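You operate a simulated robot arm through the tools that you are given. There is no shell and no other tool.

The job below is to be done with a simulated robot arm. You get a single attempt, and the scene is never put back.

Task
Pack the purple block and the green twine ball into the brown carton.
Fine: stand them upright, fold both flaps shut. Drop nothing. Set down upright: purple block, what you pick out.

The check looks at the end state, three seconds after you hand in, the way a careful person would. Anything else that was tipped, shoved, dropped, spilled or broken makes it a failure. Flat cloth is picked up by pressing the open fingertips on it (5 to 10 N) and closing them slowly along it; thin cloth reads only 2 to 8 mm in the jaws.

Robot
A 7-joint arm with a two-finger parallel gripper, fixed in place. Base frame: the origin is at the foot of the arm, x ahead of it, y to its left, z up. Readings come in m, rad, newtons and seconds.
Its first joint turns from -2.897 to 2.897 rad. Payload 4.4 kg.
Tool frame: the origin (TCP) lies between the finger pads and is the grasp point; the fingertips stand 0.023 m ahead of it; z points along the fingers, y is the line along which they close. The gripper opens to 0.094 m. The fingers are 0.038 m wide and 0.01 m thick; the gripper's body (0.054 by 0.096 m) begins 0.039 m behind the TCP.
Orientation is told as [roll, pitch, yaw] about the base's x, y, z axes, in that order, counted from this pose: with the fingers straight down and closing along the base's y, the tool's x points along the base's -x, its y along +y and its z along -z.

Tools
- The arm moves only by the tool apply_moves. Its argument "steps" is a list of rows, each a list of 6 numbers: the shift along the base's x, y, z in m, then the turn, a rotation vector about the base's x, y, z in rad. In form: [[dx, dy, dz, ax, ay, az], ...]. A call has 1 to 20 rows; each row is the pose to reach, as a shift and turn from the pose commanded when the call began. "grip" is the closure, from 0 (fully open) to 1 (shut), set as the call begins (left out, the last holds). Each row takes 0.2 s and may step no farther than 0.05 m and 0.15 rad from the row before; otherwise, or with a gripper value out of range, the whole call is refused. A pose out of reach is approached as far as the arm can. The call stops where the force on the tool passes 40 N (or 10 N more than at its start, if that is more) or the arm is blocked; 0.2 s more then pass. Each finger travels about 0.072 m/s and halts on what it meets, pressing with about 38 N; the grip force reading is that of the motor and also rises with nothing between the fingers. The clock runs only during rows and for 0.2 s after the last one: add rows that repeat a pose to give the fingers time. The reply holds the time, the measured pose of the TCP, the force on the tool along the base axes, the opening and the grip force, in the units named above and with some noise, with the torque about the TCP (base axes, N m) and any sound that the robot's microphone picked up.
- Cameras (640 x 400 px; columns grow to the right, rows downward): "scene" is fixed at [0.0486, 0.5024, 1.6382]; the picture's right is [-0.45, -0.89, 0.00], its down [-0.60, 0.30, -0.75] and it looks along [0.67, -0.33, -0.67] (base axes); focal length 320 px, centre (320, 200). "wrist" rides on the gripper at [0.086, 0.016, -0.075] in the tool frame; the picture's right is [-0.18, 0.98, 0.00], its down [-0.58, -0.11, -0.81] and it looks along [-0.79, -0.15, 0.59] (tool axes); focal length 243 px, centre (320, 200). There is no depth. A picture from a camera that has moved, and an enlarged one, comes with that camera's place and axes in the base frame and with its lens.
- get_image(camera): a new picture of that camera. It takes no simulated time.
- zoom(camera, box): a new picture of the part [left, top, right, bottom] of that camera's present view, enlarged. It takes no simulated time.
- sign_off(): hands the job in; it is judged then, once.

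Places have to be worked out from the pictures, the camera data and where the tool is seen. Open the gripper and draw the arm clear of the work before you hand the job in, unless the task says otherwise.

The tools are called after ">>>" as a command line: name --pt "numbers of a row" for each row, then --argument value for the rest, lists and objects as JSON in quotes. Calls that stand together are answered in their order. apply_moves: Moves the arm, as the interface text tells. Its arguments: {"type":"object","properties":{"steps":{"type":"array","items":{"type":"array","items":{"type":"number"}}},"grip":{"type":"number"}},"required":["steps"]} The other tools are called the same way: get_image (camera) takes a picture; zoom (camera, box) takes an enlarged picture of a part of a camera's view; sign_off () hands the job in.

At the start:

```text
time: 0.0
ee_pos: [0.6362, -0.198, 1.1871]
orientation: [0.001, 0.001, -0.002]
wrist_force: [0.0, 0.1, -1.0]
torque: [-0.02, 0.0, 0.0]
opening: 0.094
grasp_force: 0.0
```

scene: 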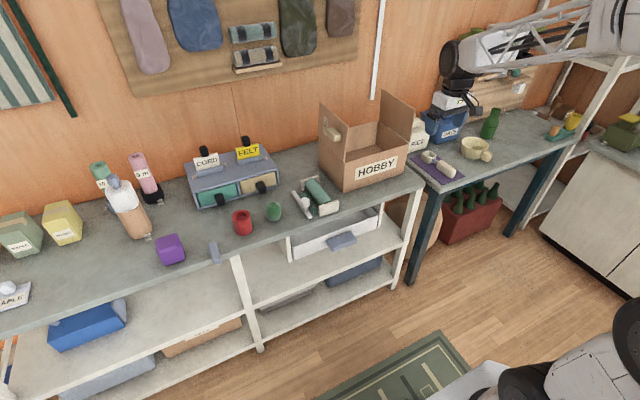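
wrist: 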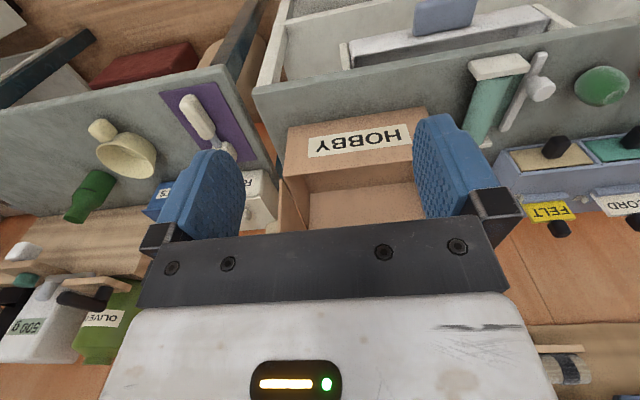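

The pictures show the workbench with the purple block on the left, the green twine ball near the middle and the HOBBY carton on the right with two flaps up. I'll zoom in on these to locate them.

>>> zoom --camera "scene" --box '[280, 70, 440, 220]'

>>> zoom --camera "scene" --box '[80, 140, 340, 290]'

>>> zoom --camera "wrist" --box '[240, 40, 520, 240]'

```text
2.67 times, centred on (360, 145) of scene
camera zoom: at [0.0486, 0.5024, 1.6382], right [-0.45, -0.89, 0.0], down [-0.6, 0.3, -0.75], along [0.67, -0.33, -0.67], focal length 854 px, centre (213, 347)
```

zoom: 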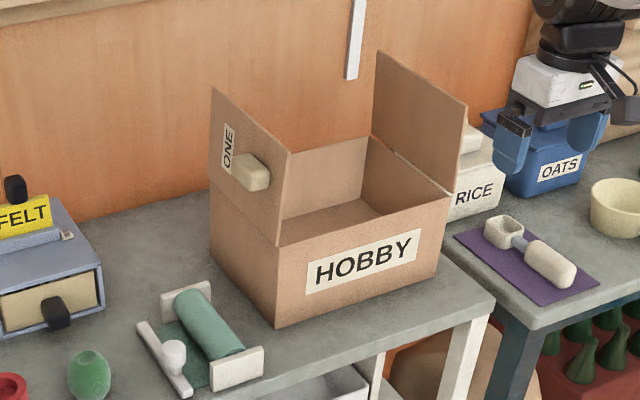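

```text
2.46 times, centred on (210, 215) of scene
camera zoom: at [0.0486, 0.5024, 1.6382], right [-0.45, -0.89, 0.0], down [-0.6, 0.3, -0.75], along [0.67, -0.33, -0.67], focal length 788 px, centre (591, 163)
```

zoom: 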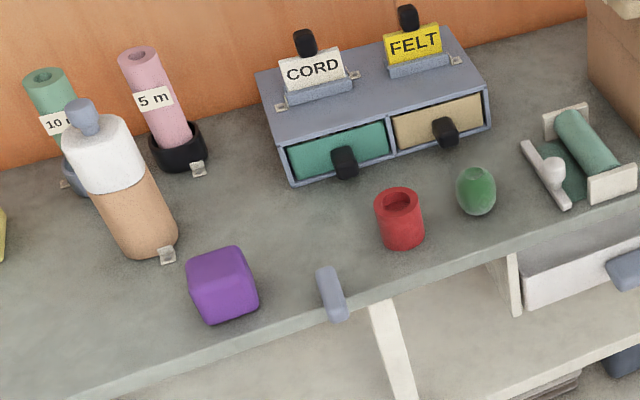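

```text
2.00 times, centred on (380, 140) of wrist
camera zoom: at [0.5503, -0.1824, 1.2621], right [0.18, 0.98, 0.0], down [0.58, -0.11, 0.81], along [0.79, -0.15, -0.59], focal length 485 px, centre (200, 320)
```

zoom: 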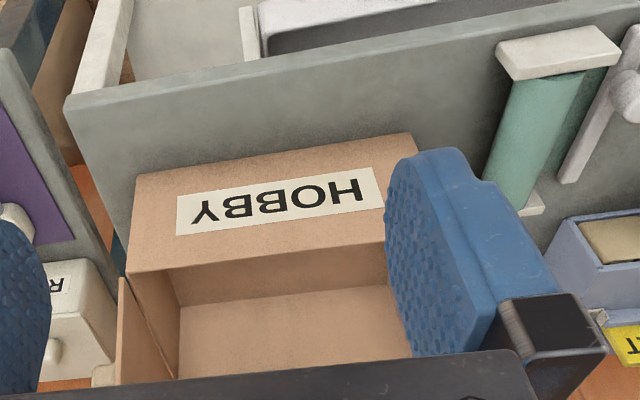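

I triangulated the carton: the bench top is at about z = 0.80 and the carton's front face is at x ≈ 0.88, with y from -0.02 to -0.32. Next I'll look closer at the candidate objects and the flaps.

>>> zoom --camera "scene" --box '[220, 170, 300, 240]'

>>> zoom --camera "scene" --box '[310, 80, 420, 160]'

>>> zoom --camera "scene" --box '[130, 215, 240, 285]'

>>> zoom --camera "scene" --box '[180, 130, 290, 210]'

>>> zoom --camera "scene" --box '[400, 90, 600, 220]'

>>> zoom --camera "scene" --box '[0, 140, 160, 320]'

>>> zoom --camera "wrist" --box '[440, 30, 640, 230]'

```text
5.71 times, centred on (260, 205) of scene
camera zoom: at [0.0486, 0.5024, 1.6382], right [-0.45, -0.89, 0.0], down [-0.6, 0.3, -0.75], along [0.67, -0.33, -0.67], focal length 1830 px, centre (663, 171)
```

zoom: 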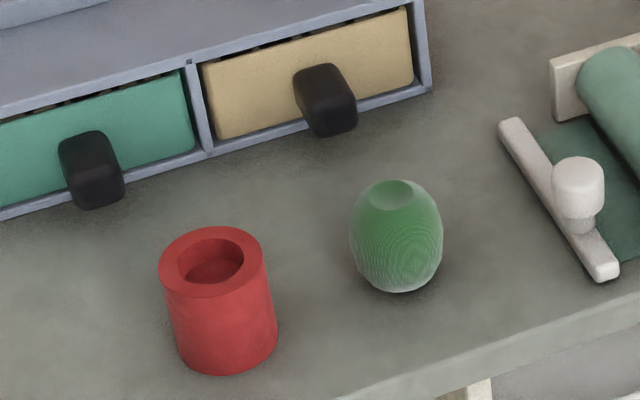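

```text
5.00 times, centred on (365, 120) of scene
camera zoom: at [0.0486, 0.5024, 1.6382], right [-0.45, -0.89, 0.0], down [-0.6, 0.3, -0.75], along [0.67, -0.33, -0.67], focal length 1602 px, centre (95, 600)
```

zoom: 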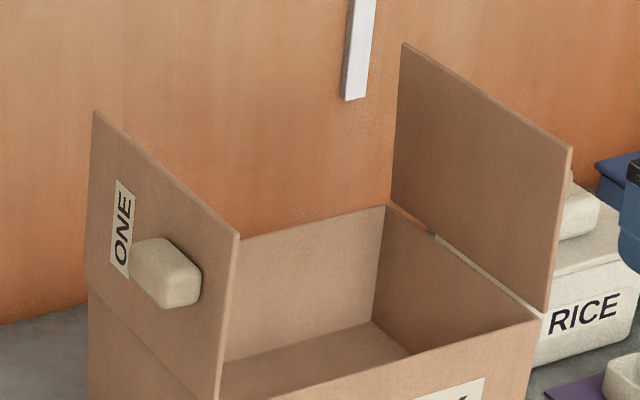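

```text
5.71 times, centred on (185, 250) of scene
camera zoom: at [0.0486, 0.5024, 1.6382], right [-0.45, -0.89, 0.0], down [-0.6, 0.3, -0.75], along [0.67, -0.33, -0.67], focal length 1830 px, centre (1091, -86)
```

zoom: 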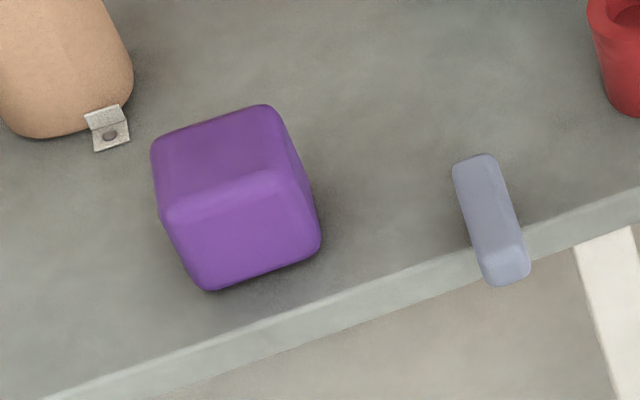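

```text
5.00 times, centred on (235, 170) of scene
camera zoom: at [0.0486, 0.5024, 1.6382], right [-0.45, -0.89, 0.0], down [-0.6, 0.3, -0.75], along [0.67, -0.33, -0.67], focal length 1602 px, centre (745, 350)
```

zoom: 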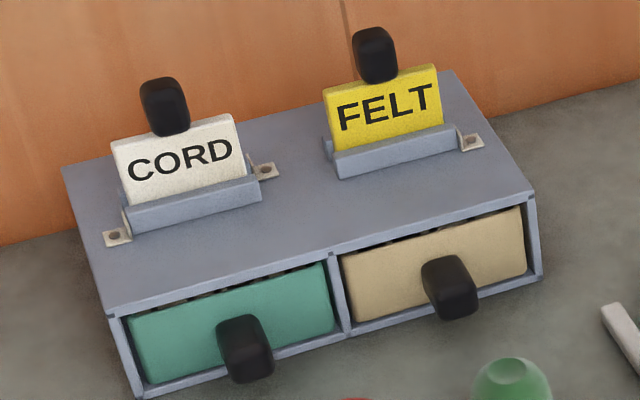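

```text
3.08 times, centred on (500, 155) of scene
camera zoom: at [0.0486, 0.5024, 1.6382], right [-0.45, -0.89, 0.0], down [-0.6, 0.3, -0.75], along [0.67, -0.33, -0.67], focal length 986 px, centre (-234, 338)
```

zoom: 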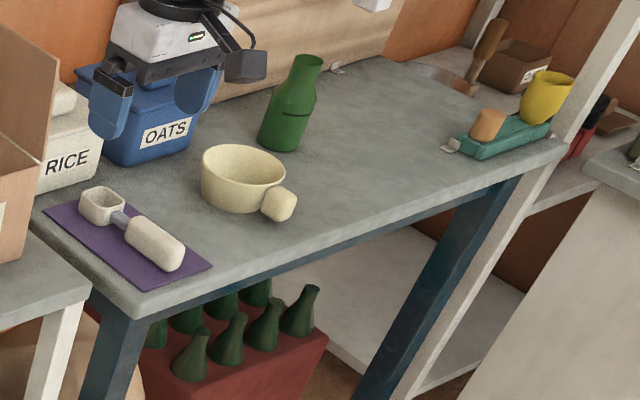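

```text
2.22 times, centred on (80, 230) of scene
camera zoom: at [0.0486, 0.5024, 1.6382], right [-0.45, -0.89, 0.0], down [-0.6, 0.3, -0.75], along [0.67, -0.33, -0.67], focal length 712 px, centre (853, 133)
```

zoom: 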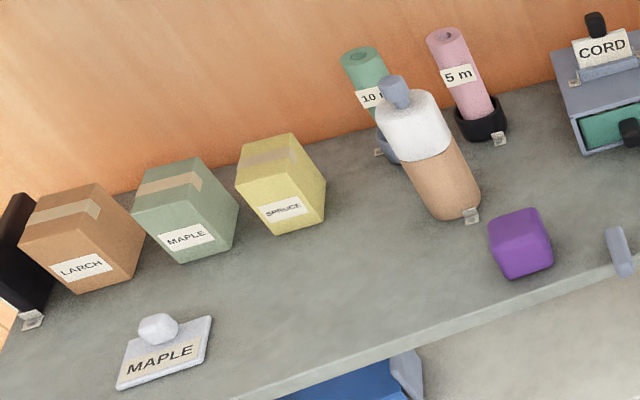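

```text
2.00 times, centred on (540, 130) of wrist
camera zoom: at [0.5503, -0.1824, 1.2621], right [0.18, 0.98, 0.0], down [0.58, -0.11, 0.81], along [0.79, -0.15, -0.59], focal length 485 px, centre (-120, 340)
```

zoom: 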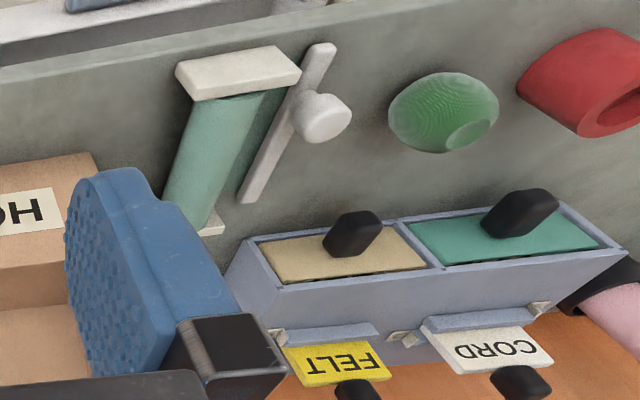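

The green twine ball looks like a truncated, wound ball standing at about (0.873, 0.279, 0.832), and the purple block sits near (0.86, 0.636, 0.83). I'll move left at a safe height to view these from the wrist camera and refine the estimates.

>>> apply_moves --pt "0 0.048 0 0 0 0" --pt "0 0.096 0 0 0 0" --pt "0 0.144 0 0 0 0" --pt "0 0.192 0 0 0 0" --pt "0 0.24 0 0 0 0" --pt "0 0.288 0 0 0 0" --pt "0 0.336 0 0 0 0" --pt "0 0.384 0 0 0 0" --pt "0 0.432 0 0 0 0" --pt "0 0.477 0 0 0 0" --pt "0 0.477 -0.04 0 0 0" --pt "0 0.477 -0.08 0 0 0" --pt "0 0.477 -0.12 0 0 0" --grip 0

>>> get_image --camera "wrist"

>>> get_image --camera "scene"

```text
time: 2.8
ee_pos: [0.6328, 0.2798, 1.0689]
orientation: [-0.001, 0.001, 0.002]
wrist_force: [1.1, -0.7, 0.7]
torque: [0.0, -0.02, -0.01]
opening: 0.094
grasp_force: 0.1
```

```text
taken
camera wrist: at [0.5482, 0.2948, 1.1425], right [0.18, 0.98, 0.0], down [0.58, -0.11, 0.81], along [0.79, -0.15, -0.59], focal length 243 px, centre (320, 200)
```

wrist: 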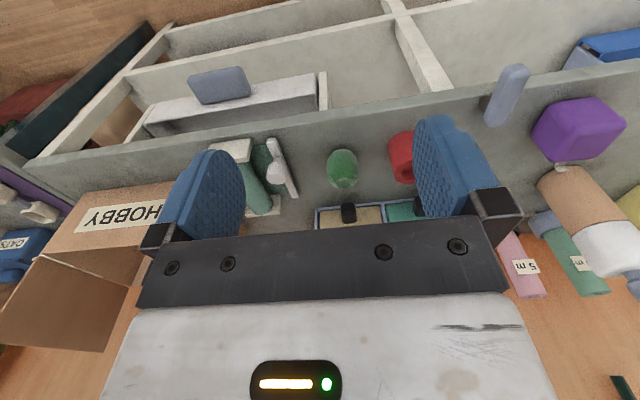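

```text
taken
```

scene: 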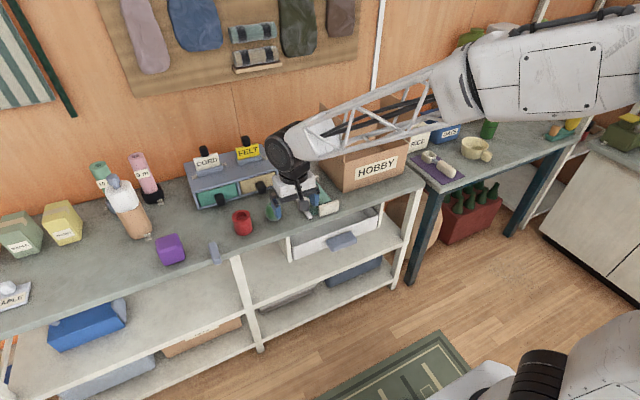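

The ball ray from the wrist agrees with (0.875, 0.276). I'll zoom on the ball and block for a finer estimate.

>>> zoom --camera "wrist" --box '[300, 120, 440, 220]'

>>> zoom --camera "wrist" --box '[470, 50, 640, 200]'

>>> zoom --camera "wrist" --box '[0, 140, 250, 360]'

```text
4.00 times, centred on (370, 170) of wrist
camera zoom: at [0.5482, 0.2948, 1.1425], right [0.18, 0.98, 0.0], down [0.58, -0.11, 0.81], along [0.79, -0.15, -0.59], focal length 970 px, centre (120, 320)
```

zoom: 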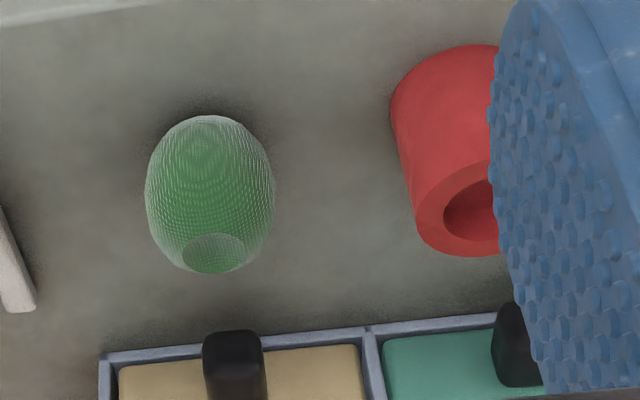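

```text
2.67 times, centred on (555, 125) of wrist
camera zoom: at [0.5482, 0.2948, 1.1425], right [0.18, 0.98, 0.0], down [0.58, -0.11, 0.81], along [0.79, -0.15, -0.59], focal length 647 px, centre (-307, 400)
```

zoom: 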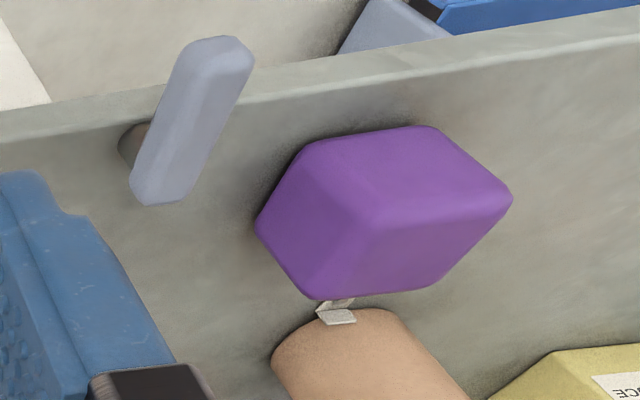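

```text
1.82 times, centred on (125, 250) of wrist
camera zoom: at [0.5482, 0.2948, 1.1425], right [0.18, 0.98, 0.0], down [0.58, -0.11, 0.81], along [0.79, -0.15, -0.59], focal length 441 px, centre (674, 109)
```

zoom: 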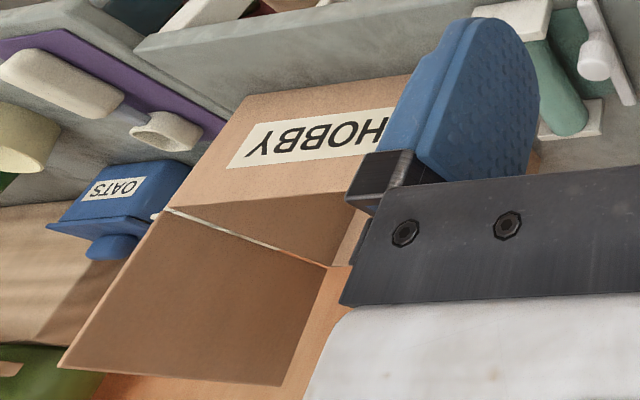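

Both views agree: ball axis at about (0.878, 0.275) with its top near z = 0.865, and block spanning x 0.826–0.888, y 0.605–0.667 and z 0.80–0.862. The camera housing would hit the carton's front wall at this yaw, so I'll turn the tool by -90° and extend to above the ball.

>>> apply_moves --pt "0 0 0 0 0 -0.145" --pt "0 0 0 0 0 -0.29" --pt "0 0 0 0 0 -0.435" --pt "0 0 0 0 0 -0.58" --pt "0 0 0 0 0 -0.725" --pt "0 0 0 0 0 -0.87" --pt "0 0 0 0 0 -1.015" --pt "0 0 0 0 0 -1.16" --pt "0 0 0 0 0 -1.305" --pt "0 0 0 0 0 -1.45" --pt "0 0 0 0 0 -1.5708" --pt "0.045 0 0 0 0 -1.5708" --pt "0.09 0 0 0 0 -1.5708" --pt "0.135 0 0 0 0 -1.5708" --pt "0.18 0 0 0 0 -1.5708" --pt "0.215 0 0 0 0 -1.5708" --pt "0.242 -0.003 0 0 0 -1.5708" --pt "0.242 -0.003 0 0 0 -1.5708"

>>> get_image --camera "wrist"

>>> get_image --camera "scene"

```text
time: 6.6
ee_pos: [0.8821, 0.275, 1.0664]
orientation: [0.001, -0.001, -1.571]
wrist_force: [0.6, 0.5, 0.1]
torque: [0.02, -0.04, -0.01]
opening: 0.0938
grasp_force: 0.1
```

```text
taken
camera wrist: at [0.8973, 0.3603, 1.141], right [0.98, -0.18, 0.0], down [-0.11, -0.58, 0.81], along [-0.15, -0.79, -0.59], focal length 243 px, centre (320, 200)
```

wrist: 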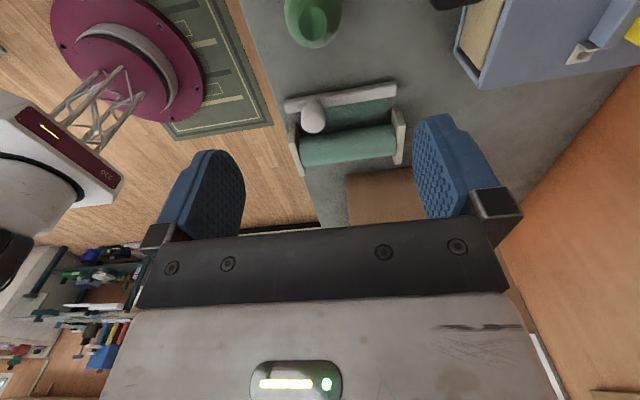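

```text
taken
```

scene: 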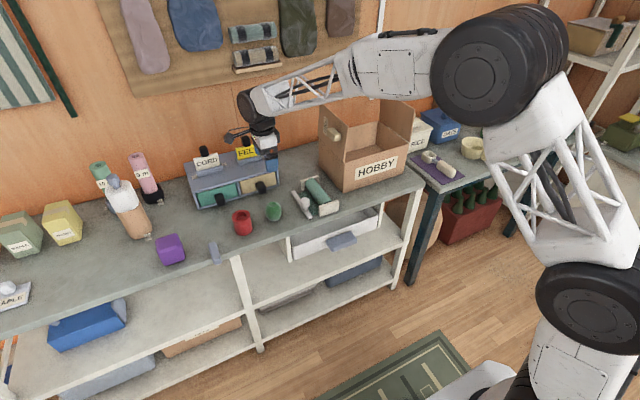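

The wrist ray puts the ball top at about (0.876, 0.280), so I'll settle on (0.877, 0.277). I'll descend partway and look again before closing in.

>>> apply_moves --pt "-0.004 0.002 -0.045 0 0 0" --pt "-0.004 0.002 -0.09 0 0 0" --pt "-0.004 0.002 -0.13 0 0 0" --pt "-0.004 0.002 -0.13 0 0 0"

>>> get_image --camera "wrist"

>>> zoom --camera "scene" --box '[200, 120, 340, 240]'

```text
time: 7.6
ee_pos: [0.8739, 0.2786, 0.936]
orientation: [-0.002, 0.0, -1.571]
wrist_force: [0.1, 0.5, -0.6]
torque: [0.0, -0.02, 0.01]
opening: 0.094
grasp_force: 0.0
```

```text
taken
camera wrist: at [0.8899, 0.3645, 1.0102], right [0.98, -0.18, 0.0], down [-0.11, -0.58, 0.81], along [-0.15, -0.79, -0.59], focal length 243 px, centre (320, 200)
```

wrist: 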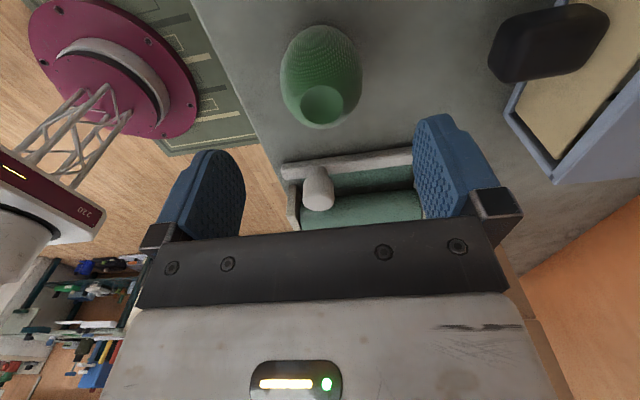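

```text
3.33 times, centred on (270, 180) of scene
camera zoom: at [0.0486, 0.5024, 1.6382], right [-0.45, -0.89, 0.0], down [-0.6, 0.3, -0.75], along [0.67, -0.33, -0.67], focal length 1068 px, centre (487, 267)
```

zoom: 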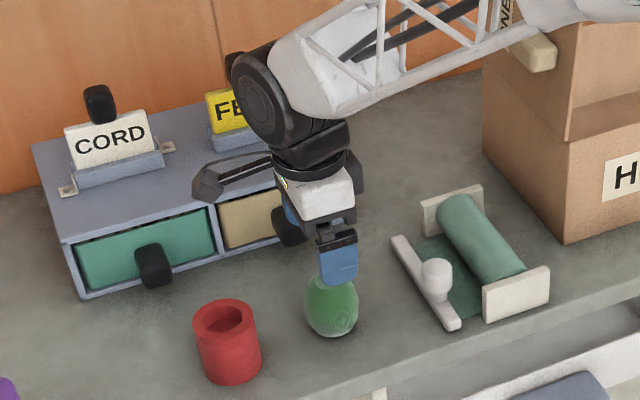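

The refined ball centre is (0.874, 0.276) and the tool is centred on it within 3 mm. I'll descend to grasp height z ≈ 0.834, watching the force.

>>> apply_moves --pt "0 -0.002 -0.03 0 0 0" --pt "0 -0.002 -0.06 0 0 0" --pt "0 -0.002 -0.085 0 0 0" --pt "0 -0.002 -0.102 0 0 0" --pt "0 -0.002 -0.102 0 0 0"

>>> zoom --camera "scene" --box '[200, 120, 340, 240]'

>>> get_image --camera "wrist"

```text
time: 8.8
ee_pos: [0.8743, 0.2773, 0.8344]
orientation: [0.0, 0.0, -1.571]
wrist_force: [0.9, -0.9, 0.8]
torque: [0.0, -0.01, -0.01]
opening: 0.0944
grasp_force: 0.1
```

```text
3.33 times, centred on (270, 180) of scene
camera zoom: at [0.0486, 0.5024, 1.6382], right [-0.45, -0.89, 0.0], down [-0.6, 0.3, -0.75], along [0.67, -0.33, -0.67], focal length 1068 px, centre (487, 267)
```

zoom: 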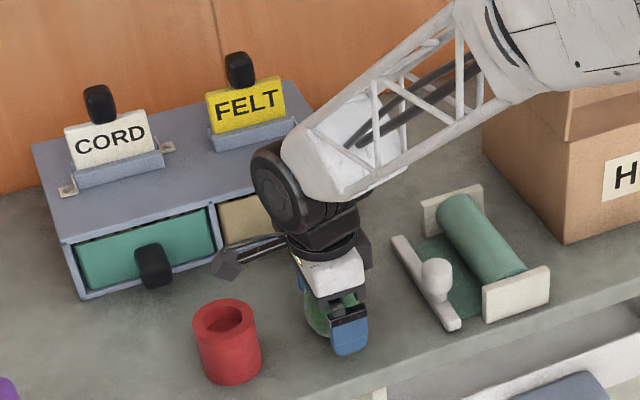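

```text
taken
camera wrist: at [0.8906, 0.3624, 0.9082], right [0.98, -0.18, 0.0], down [-0.11, -0.58, 0.81], along [-0.15, -0.79, -0.59], focal length 243 px, centre (320, 200)
```

wrist: 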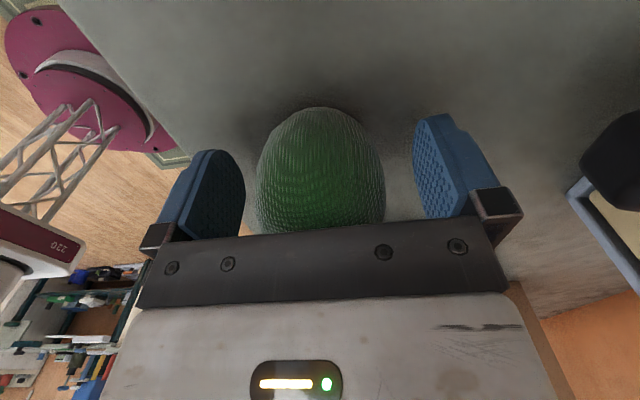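

The ball sits centred between the open fingers with no contact force. I'll close gently and wait for the fingers to settle.

>>> apply_moves --pt "0 0 0 0 0 0" --pt "0 0 0 0 0 0" --pt "0 0 0 0 0 0" --pt "0 0 0 0 0 0" --pt "0 0 0 0 0 0" --grip 0.7

```text
time: 10.0
ee_pos: [0.8736, 0.2772, 0.8344]
orientation: [0.0, 0.0, -1.57]
wrist_force: [-0.2, -0.1, 0.7]
torque: [-0.01, -0.01, 0.0]
opening: 0.0572
grasp_force: 38.0
```

Grip holds at 57 mm opening with 38 N. I'll lift straight up, back off toward the robot and swing across to in front of the carton, staying clear of its front wall.

>>> apply_moves --pt "0 0 0.03 0 0 0" --pt "0 0 0.07 0 0 0" --pt "0 0 0.11 0 0 0" --pt "0 0 0.16 0 0 0" --pt "0 0 0.21 0 0 0" --pt "-0.04 0 0.23 0 0 0" --pt "-0.08 -0.02 0.23 0 0 0" --pt "-0.12 -0.045 0.23 0 0 0" --pt "-0.15 -0.08 0.23 0 0 0" --pt "-0.16 -0.125 0.23 0 0 0" --pt "-0.16 -0.17 0.23 0 0 0" --pt "-0.16 -0.215 0.23 0 0 0" --pt "-0.16 -0.26 0.23 0 0 0" --pt "-0.16 -0.305 0.23 0 0 0" --pt "-0.16 -0.35 0.23 0 0 0" --pt "-0.16 -0.395 0.23 0 0 0" --pt "-0.16 -0.44 0.23 0 0 0" --pt "-0.16 -0.48 0.23 0 0 0" --pt "-0.16 -0.505 0.23 0 0 0" --pt "-0.16 -0.505 0.23 0 0 0"

>>> get_image --camera "wrist"

>>> get_image --camera "scene"

```text
time: 14.2
ee_pos: [0.7146, -0.2295, 1.0664]
orientation: [0.0, -0.002, -1.57]
wrist_force: [0.4, -0.1, -0.6]
torque: [-0.04, 0.01, 0.03]
opening: 0.0572
grasp_force: 38.0
```

```text
taken
camera wrist: at [0.7305, -0.1433, 1.1402], right [0.98, -0.18, 0.0], down [-0.11, -0.58, 0.81], along [-0.15, -0.79, -0.59], focal length 243 px, centre (320, 200)
```

wrist: 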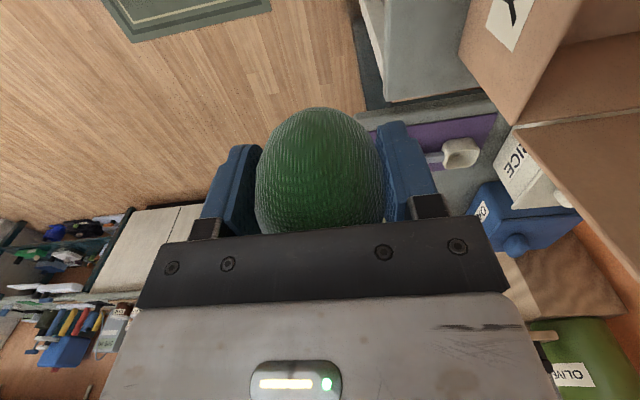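

```text
taken
```

scene: 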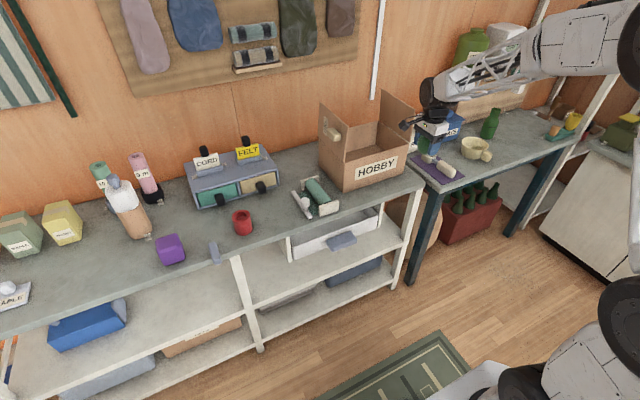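

The ball is held firmly and the hand is in front of the carton opening at z = 1.066. I'll zoom in to measure how far the wrist joint and camera stick out before reaching in.

>>> zoom --camera "scene" --box '[300, 50, 520, 190]'

>>> zoom --camera "scene" --box '[390, 60, 490, 160]'

```text
2.86 times, centred on (410, 120) of scene
camera zoom: at [0.0486, 0.5024, 1.6382], right [-0.45, -0.89, 0.0], down [-0.6, 0.3, -0.75], along [0.67, -0.33, -0.67], focal length 915 px, centre (63, 429)
```

zoom: 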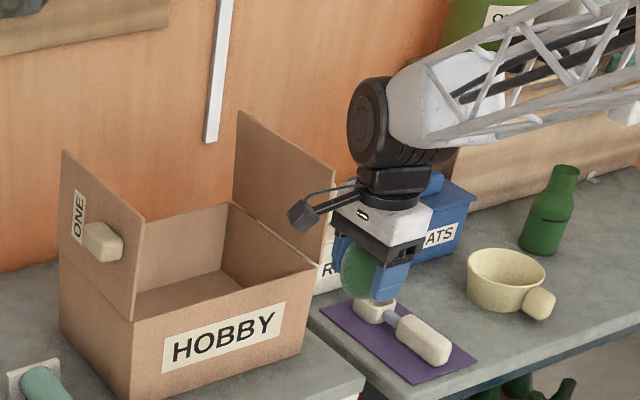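

```text
4.00 times, centred on (440, 110) of scene
camera zoom: at [0.0486, 0.5024, 1.6382], right [-0.45, -0.89, 0.0], down [-0.6, 0.3, -0.75], along [0.67, -0.33, -0.67], focal length 1281 px, centre (-160, 560)
```

zoom: 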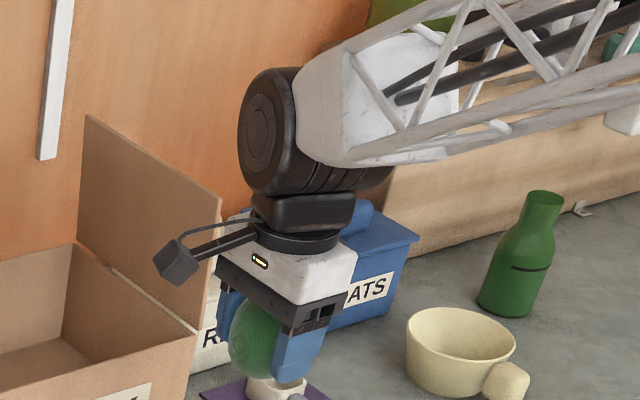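

The drum-shaped wrist joint's underside is about 0.155 m above the TCP, so it clears the 0.955 m front wall at placing height. I'll move in over the carton between the flaps at z = 1.066.

>>> apply_moves --pt "0.04 0.012 0 0 0 0" --pt "0.08 0.024 0 0 0 0" --pt "0.12 0.024 0 0 0 0" --pt "0.16 0.024 0 0 0 0" --pt "0.2 0.024 0 0 0 0" --pt "0.235 0.024 0 0 0 0" --pt "0.235 0.024 0 0 0 0"

>>> get_image --camera "wrist"

>>> zoom --camera "scene" --box '[290, 30, 470, 200]'

```text
time: 15.8
ee_pos: [0.9501, -0.2063, 1.0657]
orientation: [0.001, 0.001, -1.572]
wrist_force: [-0.6, 0.5, -1.3]
torque: [0.02, -0.02, 0.01]
opening: 0.057
grasp_force: 38.0
```

```text
taken
camera wrist: at [0.9663, -0.1203, 1.1398], right [0.98, -0.18, 0.0], down [-0.11, -0.58, 0.81], along [-0.15, -0.79, -0.59], focal length 243 px, centre (320, 200)
```

wrist: 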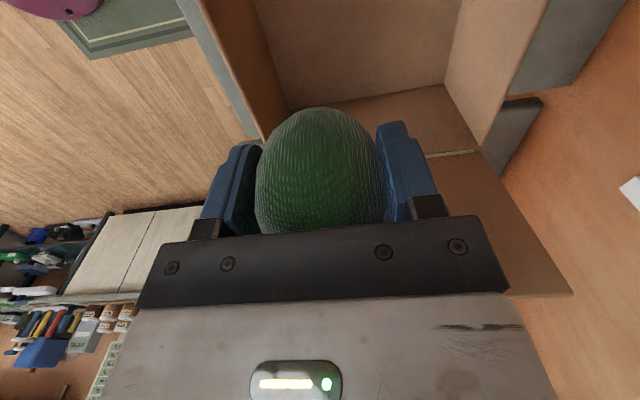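

```text
2.35 times, centred on (380, 115) of scene
camera zoom: at [0.0486, 0.5024, 1.6382], right [-0.45, -0.89, 0.0], down [-0.6, 0.3, -0.75], along [0.67, -0.33, -0.67], focal length 754 px, centre (179, 400)
```

zoom: 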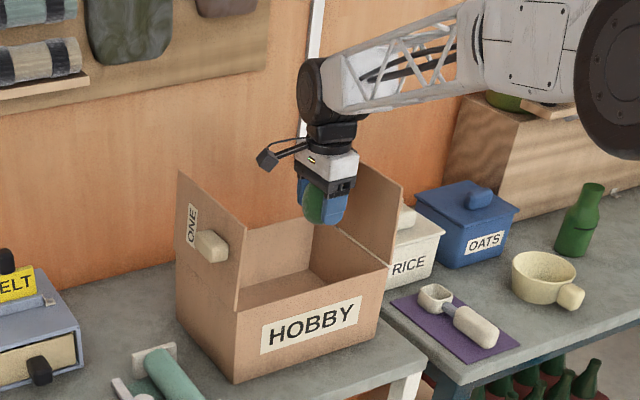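

The hand is centred over the opening with clearance to both flaps and the front wall. I'll lower to just above the carton floor.

>>> apply_moves --pt "0 0 -0.04 0 0 0" --pt "0 0 -0.08 0 0 0" --pt "0 0 -0.12 0 0 0" --pt "0 0 -0.16 0 0 0" --pt "0 0 -0.19 0 0 0" --pt "0 0 -0.21 0 0 0" --pt "0 0 -0.21 0 0 0"

>>> get_image --camera "wrist"

>>> zoom --camera "scene" --box '[290, 30, 470, 200]'

```text
time: 17.3
ee_pos: [0.9508, -0.2054, 0.8639]
orientation: [0.009, -0.003, -1.57]
wrist_force: [-0.3, 0.1, 5.3]
torque: [0.0, 0.15, 0.01]
opening: 0.0569
grasp_force: 37.9
stopped in row 7: the force on the tool passed its limit at 52 N (the readings are from after the stop); the commanded pose is now the measured one
```

```text
taken
camera wrist: at [0.9665, -0.1197, 0.9378], right [0.98, -0.18, 0.01], down [-0.12, -0.58, 0.81], along [-0.14, -0.79, -0.59], focal length 243 px, centre (320, 200)
```

wrist: 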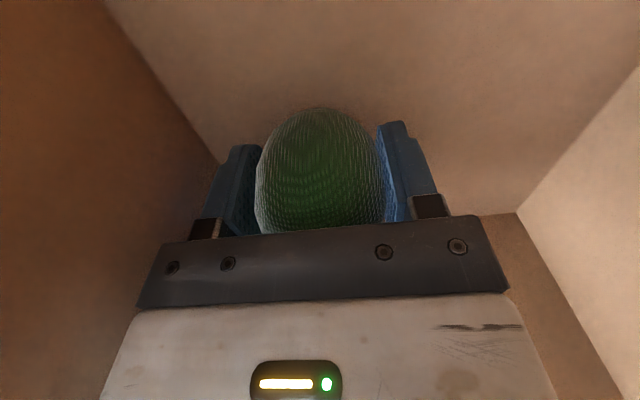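

```text
2.35 times, centred on (380, 115) of scene
camera zoom: at [0.0486, 0.5024, 1.6382], right [-0.45, -0.89, 0.0], down [-0.6, 0.3, -0.75], along [0.67, -0.33, -0.67], focal length 754 px, centre (179, 400)
```

zoom: 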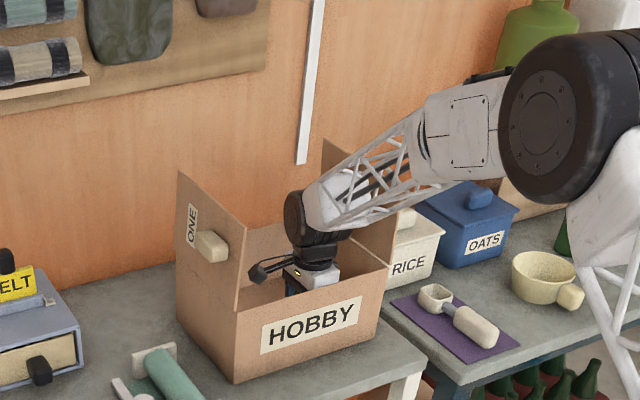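

The descent stopped on contact at z ≈ 0.864, which fits a carton floor near z ≈ 0.83 (my wall-corner rays agree better with that height). The ball seems to be resting on the floor at about 5 N; I'll hold and re-read before releasing.

>>> apply_moves --pt "0 0 0 0 0 0" --pt "0 0 0 0 0 0"

>>> zoom --camera "wrist" --box '[180, 60, 480, 260]'

>>> zoom --camera "scene" --box '[310, 80, 430, 200]'

```text
time: 17.9
ee_pos: [0.9502, -0.2062, 0.8631]
orientation: [0.008, -0.001, -1.571]
wrist_force: [0.0, -2.4, 9.6]
torque: [0.01, 0.28, 0.05]
opening: 0.0567
grasp_force: 37.9
```

```text
2.00 times, centred on (330, 160) of wrist
camera zoom: at [0.9665, -0.1197, 0.9378], right [0.98, -0.18, 0.01], down [-0.12, -0.58, 0.81], along [-0.14, -0.79, -0.59], focal length 485 px, centre (300, 280)
```

zoom: 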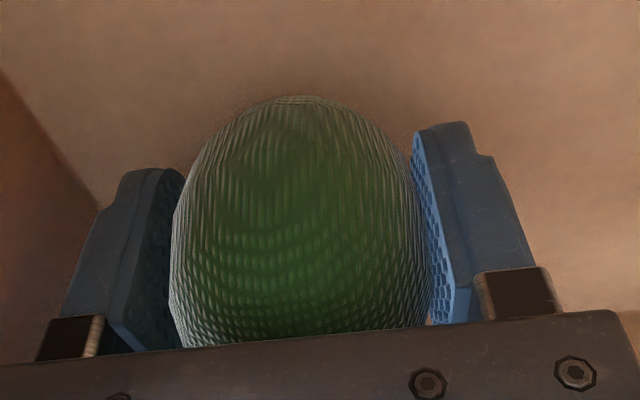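

```text
3.33 times, centred on (370, 140) of scene
camera zoom: at [0.0486, 0.5024, 1.6382], right [-0.45, -0.89, 0.0], down [-0.6, 0.3, -0.75], along [0.67, -0.33, -0.67], focal length 1068 px, centre (153, 400)
```

zoom: 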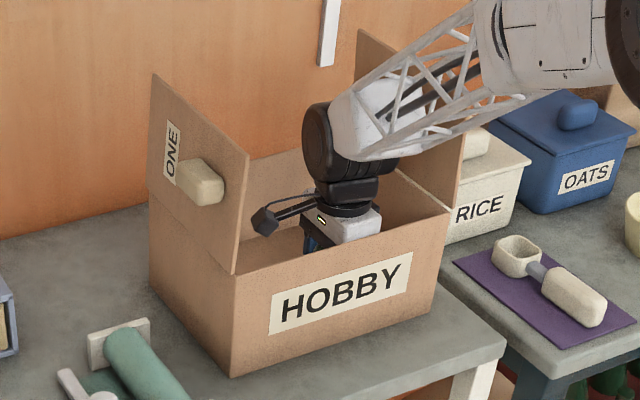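

The force is 9.6 N up, with a torque that suggests contact slightly to the -x side of the TCP. I'll raise by 2 mm and see whether the contact vanishes.

>>> apply_moves --pt "0 0 0.001 0 0 0" --pt "0 0 0.002 0 0 0" --pt "0 0 0.002 0 0 0"

>>> get_image --camera "wrist"

```text
time: 18.7
ee_pos: [0.9512, -0.2057, 0.8647]
orientation: [0.006, 0.0, -1.57]
wrist_force: [0.1, 0.6, 0.2]
torque: [-0.04, -0.01, 0.01]
opening: 0.0565
grasp_force: 38.2
```

```text
taken
camera wrist: at [0.9665, -0.1193, 0.9389], right [0.98, -0.18, 0.01], down [-0.11, -0.58, 0.81], along [-0.14, -0.79, -0.59], focal length 243 px, centre (320, 200)
```

wrist: 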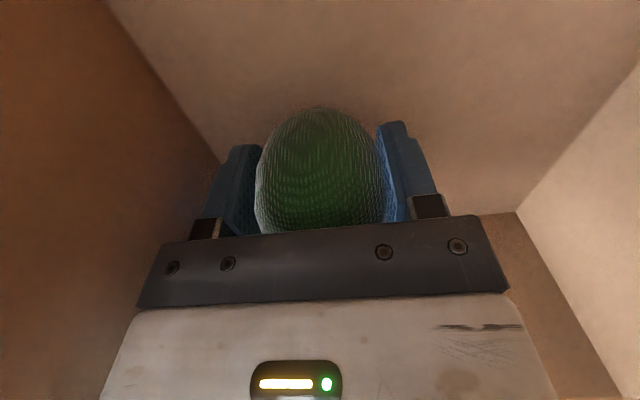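

After rising 1.5 mm the contact is gone (force ~0), so the ball base is within about 2 mm of the carton floor. I'll take a detailed look to confirm before releasing.

>>> zoom --camera "wrist" --box '[240, 90, 400, 240]'

>>> zoom --camera "scene" --box '[350, 110, 420, 170]'

```text
2.67 times, centred on (320, 165) of wrist
camera zoom: at [0.9665, -0.1193, 0.9389], right [0.98, -0.18, 0.01], down [-0.11, -0.58, 0.81], along [-0.14, -0.79, -0.59], focal length 647 px, centre (320, 293)
```

zoom: 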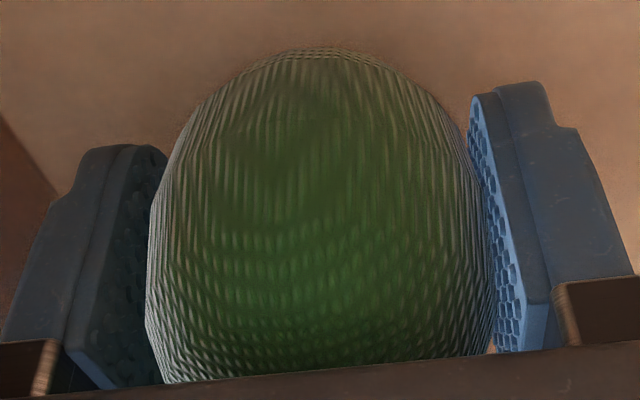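

```text
6.67 times, centred on (385, 140) of scene
camera zoom: at [0.0486, 0.5024, 1.6382], right [-0.45, -0.89, 0.0], down [-0.6, 0.3, -0.75], along [0.67, -0.33, -0.67], focal length 2135 px, centre (-113, 600)
```

zoom: 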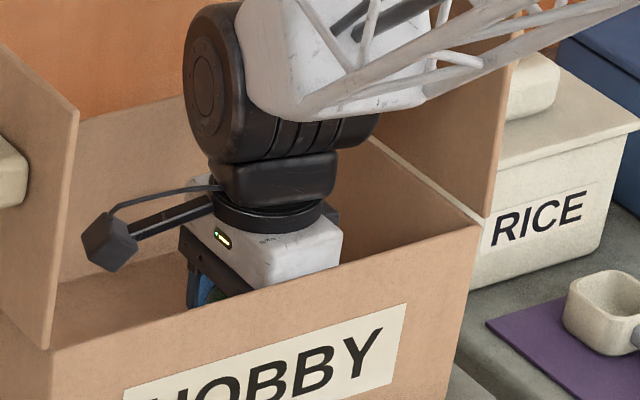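

The ball's base at TCP − 0.034 ≈ 0.830 matches the floor height I derived. I'll lower 1 mm back to touch and open the fingers part-way, keeping the -x finger clear of the front wall.

>>> apply_moves --pt "0 0 -0.001 0 0 0" --pt "0 0 -0.001 0 0 0"

>>> apply_moves --pt "0 0 0 0 0 0" --pt "0 0 0 0 0 0" --pt "0 0 0 0 0 0" --grip 0.2

>>> zoom --camera "wrist" --box '[180, 60, 480, 260]'

```text
time: 19.3
ee_pos: [0.9514, -0.2042, 0.8635]
orientation: [0.006, -0.003, -1.571]
wrist_force: [-0.5, -0.5, -0.3]
torque: [-0.03, -0.06, 0.01]
opening: 0.0567
grasp_force: 38.3
```

```text
time: 20.1
ee_pos: [0.9523, -0.2056, 0.8656]
orientation: [0.009, -0.002, -1.571]
wrist_force: [1.0, -0.4, 0.4]
torque: [-0.02, 0.01, -0.02]
opening: 0.0751
grasp_force: 0.1
```

```text
2.00 times, centred on (330, 160) of wrist
camera zoom: at [0.967, -0.1198, 0.938], right [0.98, -0.18, 0.01], down [-0.11, -0.58, 0.81], along [-0.14, -0.79, -0.59], focal length 485 px, centre (300, 280)
```

zoom: 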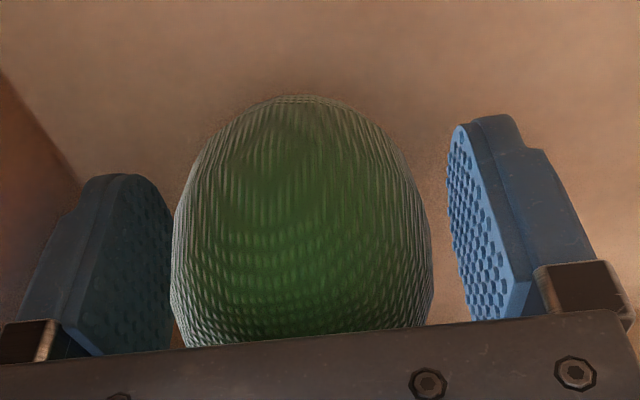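

The fingers opened to 75 mm and the ball stayed put, upright. I'll rise straight up out of the carton and check.

>>> apply_moves --pt "0 0 0.02 0 0 0" --pt "0 0 0.05 0 0 0" --pt "0 0 0.09 0 0 0" --pt "0 0 0.13 0 0 0" --pt "0 0 0.17 0 0 0" --pt "0 0 0.21 0 0 0" --pt "0 0 0.21 0 0 0"

>>> get_image --camera "wrist"

>>> zoom --camera "scene" --box '[310, 80, 430, 200]'

```text
time: 21.7
ee_pos: [0.9497, -0.2045, 1.0761]
orientation: [0.008, 0.0, -1.572]
wrist_force: [-0.1, 0.0, 0.3]
torque: [0.0, -0.01, 0.0]
opening: 0.0749
grasp_force: 0.1
```

```text
taken
camera wrist: at [0.9661, -0.1187, 1.1495], right [0.98, -0.18, 0.01], down [-0.11, -0.58, 0.81], along [-0.14, -0.79, -0.59], focal length 243 px, centre (320, 200)
```

wrist: 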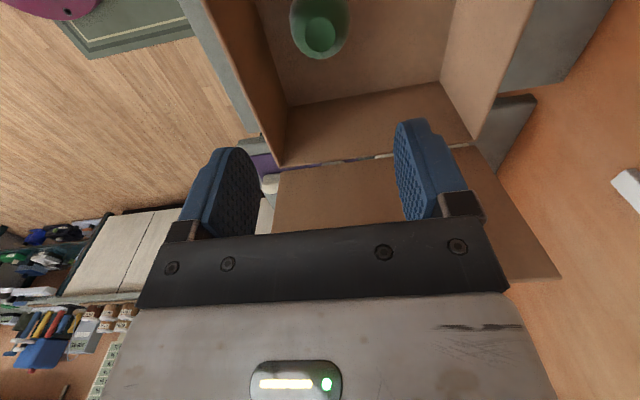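

```text
3.33 times, centred on (370, 140) of scene
camera zoom: at [0.0486, 0.5024, 1.6382], right [-0.45, -0.89, 0.0], down [-0.6, 0.3, -0.75], along [0.67, -0.33, -0.67], focal length 1068 px, centre (153, 400)
```

zoom: 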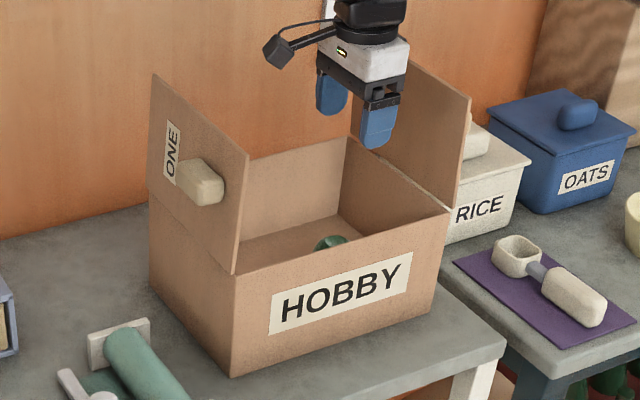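

The ball stands upright on the carton floor at about (0.949, -0.207). Now I'll back out, swing left toward the purple block and restore yaw to 0.

>>> apply_moves --pt "-0.04 0 0.02 0 0 0" --pt "-0.085 0 0.02 0 0 0" --pt "-0.13 0 0.02 0 0 0" --pt "-0.175 0 0.02 0 0 0" --pt "-0.22 0 0.02 0 0 0" --pt "-0.26 0.01 0.02 0 0 0" --pt "-0.29 0.04 0.02 0 0 0.143" --pt "-0.3 0.085 0.02 0 0 0.286" --pt "-0.3 0.13 0.02 0 0 0.429" --pt "-0.3 0.175 0.02 0 0 0.571" --pt "-0.3 0.22 0.02 0 0 0.714" --pt "-0.3 0.265 0.02 0 0 0.857" --pt "-0.3 0.31 0.02 0 0 1.0" --pt "-0.3 0.355 0.02 0 0 1.143" --pt "-0.3 0.4 0.02 0 0 1.286" --pt "-0.3 0.445 0.02 0 0 1.429" --pt "-0.3 0.49 0.02 0 0 1.571" --pt "-0.3 0.535 0.02 0 0 1.571" --pt "-0.3 0.58 0.02 0 0 1.571" --pt "-0.3 0.62 0.02 0 0 1.571" --grip 0

>>> get_image --camera "scene"

>>> get_image --camera "wrist"

```text
time: 25.9
ee_pos: [0.6509, 0.4162, 1.0943]
orientation: [0.006, -0.002, 0.001]
wrist_force: [0.1, 0.4, 0.3]
torque: [0.0, 0.0, -0.04]
opening: 0.0939
grasp_force: 0.1
```

```text
taken
```

scene: 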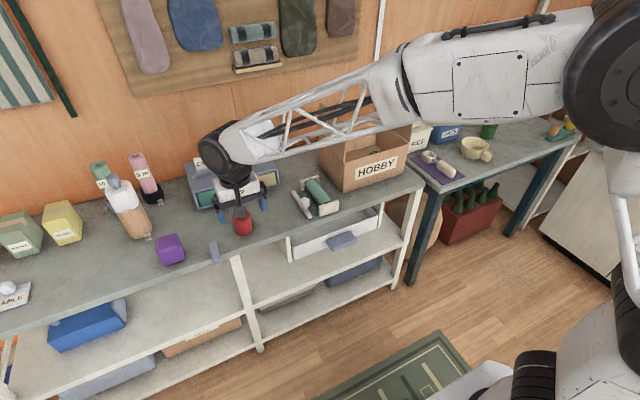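

```text
taken
camera wrist: at [0.564, 0.4305, 1.1681], right [0.18, 0.98, 0.01], down [0.58, -0.11, 0.81], along [0.79, -0.14, -0.59], focal length 243 px, centre (320, 200)
```

wrist: 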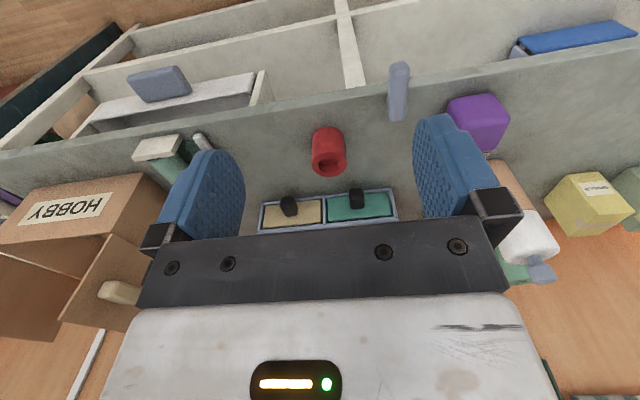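

Clear so far. I'll move to y = 0.636 and tilt the tool by 0.7 rad so the fingers point forward-down, to extend the reach to the block.

>>> apply_moves --pt "0 0.045 0 0 -0.14 0" --pt "0 0.09 0 0 -0.28 0" --pt "0 0.135 0 0 -0.42 0" --pt "0 0.18 0 0 -0.56 0" --pt "0 0.22 0 0 -0.7 0" --pt "0 0.22 0 0 -0.7 0"

>>> get_image --camera "wrist"

>>> get_image --camera "scene"

```text
time: 27.3
ee_pos: [0.6551, 0.6367, 1.0936]
orientation: [0.008, -0.705, 0.0]
wrist_force: [0.4, 0.2, 0.6]
torque: [0.01, 0.03, -0.05]
opening: 0.094
grasp_force: 0.0
```

```text
taken
camera wrist: at [0.5395, 0.6522, 1.0948], right [0.14, 0.98, 0.12], down [-0.08, -0.11, 0.99], along [0.99, -0.14, 0.06], focal length 243 px, centre (320, 200)
```

wrist: 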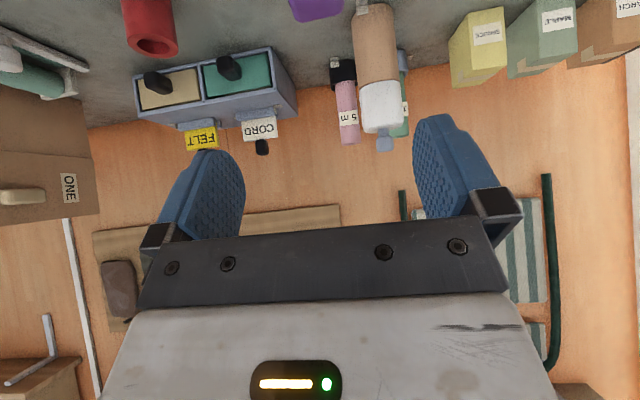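

```text
taken
```

scene: 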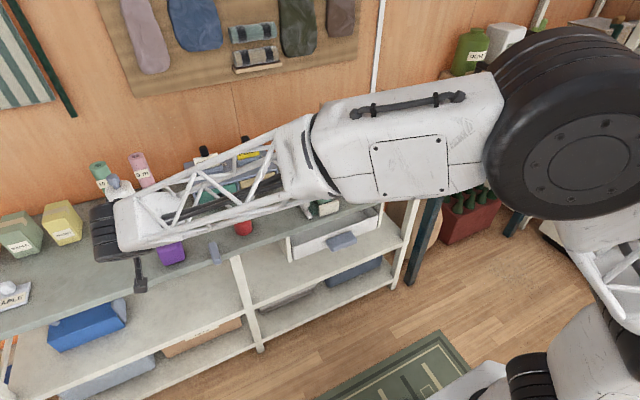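

The tilt was reached at (0.655, 0.637, 1.094). I'll move to a pre-grasp point about 0.12 m back from the block along the tool axis.

>>> apply_moves --pt "0.03 0 -0.04 0 0 0" --pt "0.06 0 -0.08 0 0 0" --pt "0.09 0 -0.12 0 0 0" --pt "0.12 0 -0.153 0 0 0" --pt "0.12 0 -0.153 0 0 0"

>>> get_image --camera "wrist"

>>> get_image --camera "scene"

```text
time: 28.5
ee_pos: [0.7726, 0.6359, 0.9398]
orientation: [0.008, -0.702, -0.002]
wrist_force: [-0.2, -0.2, -0.3]
torque: [0.02, 0.0, -0.01]
opening: 0.094
grasp_force: 0.1
```

```text
taken
camera wrist: at [0.6588, 0.6506, 0.9403], right [0.14, 0.98, 0.12], down [-0.08, -0.11, 0.99], along [0.99, -0.14, 0.06], focal length 243 px, centre (320, 200)
```

wrist: 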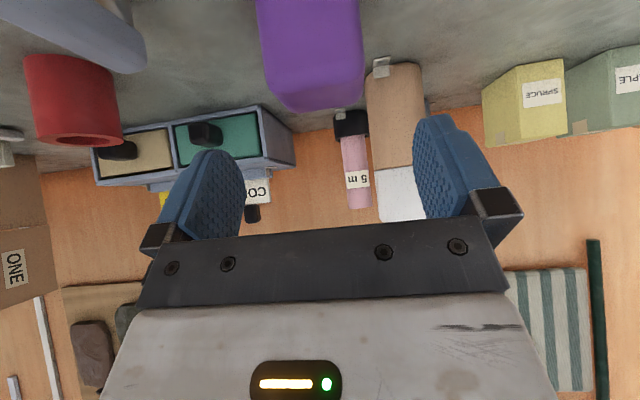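

```text
taken
```

scene: 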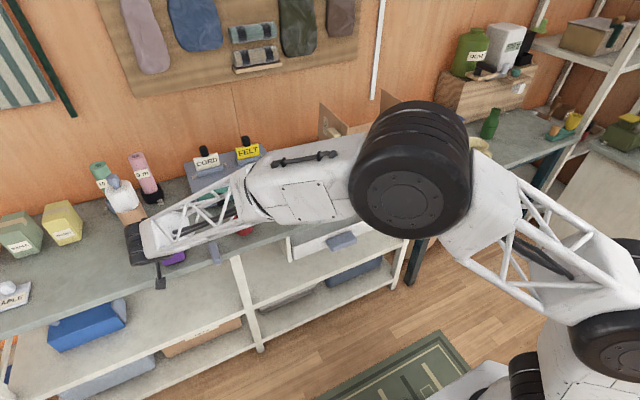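

The block's edges in this view match my predicted corners within a few mm. I'll advance along the tool axis to the grasp point (0.852, 0.635, 0.848).

>>> apply_moves --pt "0.016 0 -0.019 0 0 0" --pt "0.032 0 -0.037 0 0 0" --pt "0.048 0 -0.056 0 0 0" --pt "0.06 0 -0.07 0 0 0" --pt "0.06 0 -0.07 0 0 0"

>>> get_image --camera "wrist"

```text
time: 29.7
ee_pos: [0.8294, 0.6361, 0.8704]
orientation: [0.007, -0.703, 0.0]
wrist_force: [0.0, 1.0, 0.1]
torque: [0.01, -0.01, 0.03]
opening: 0.094
grasp_force: 0.0
```

```text
taken
camera wrist: at [0.7158, 0.6509, 0.8715], right [0.14, 0.98, 0.12], down [-0.08, -0.11, 0.99], along [0.99, -0.14, 0.06], focal length 243 px, centre (320, 200)
```

wrist: 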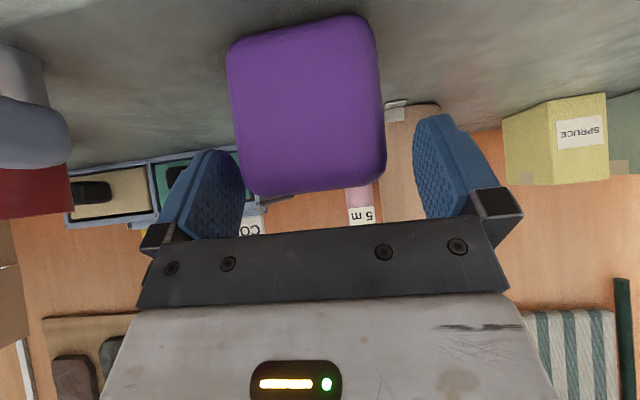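

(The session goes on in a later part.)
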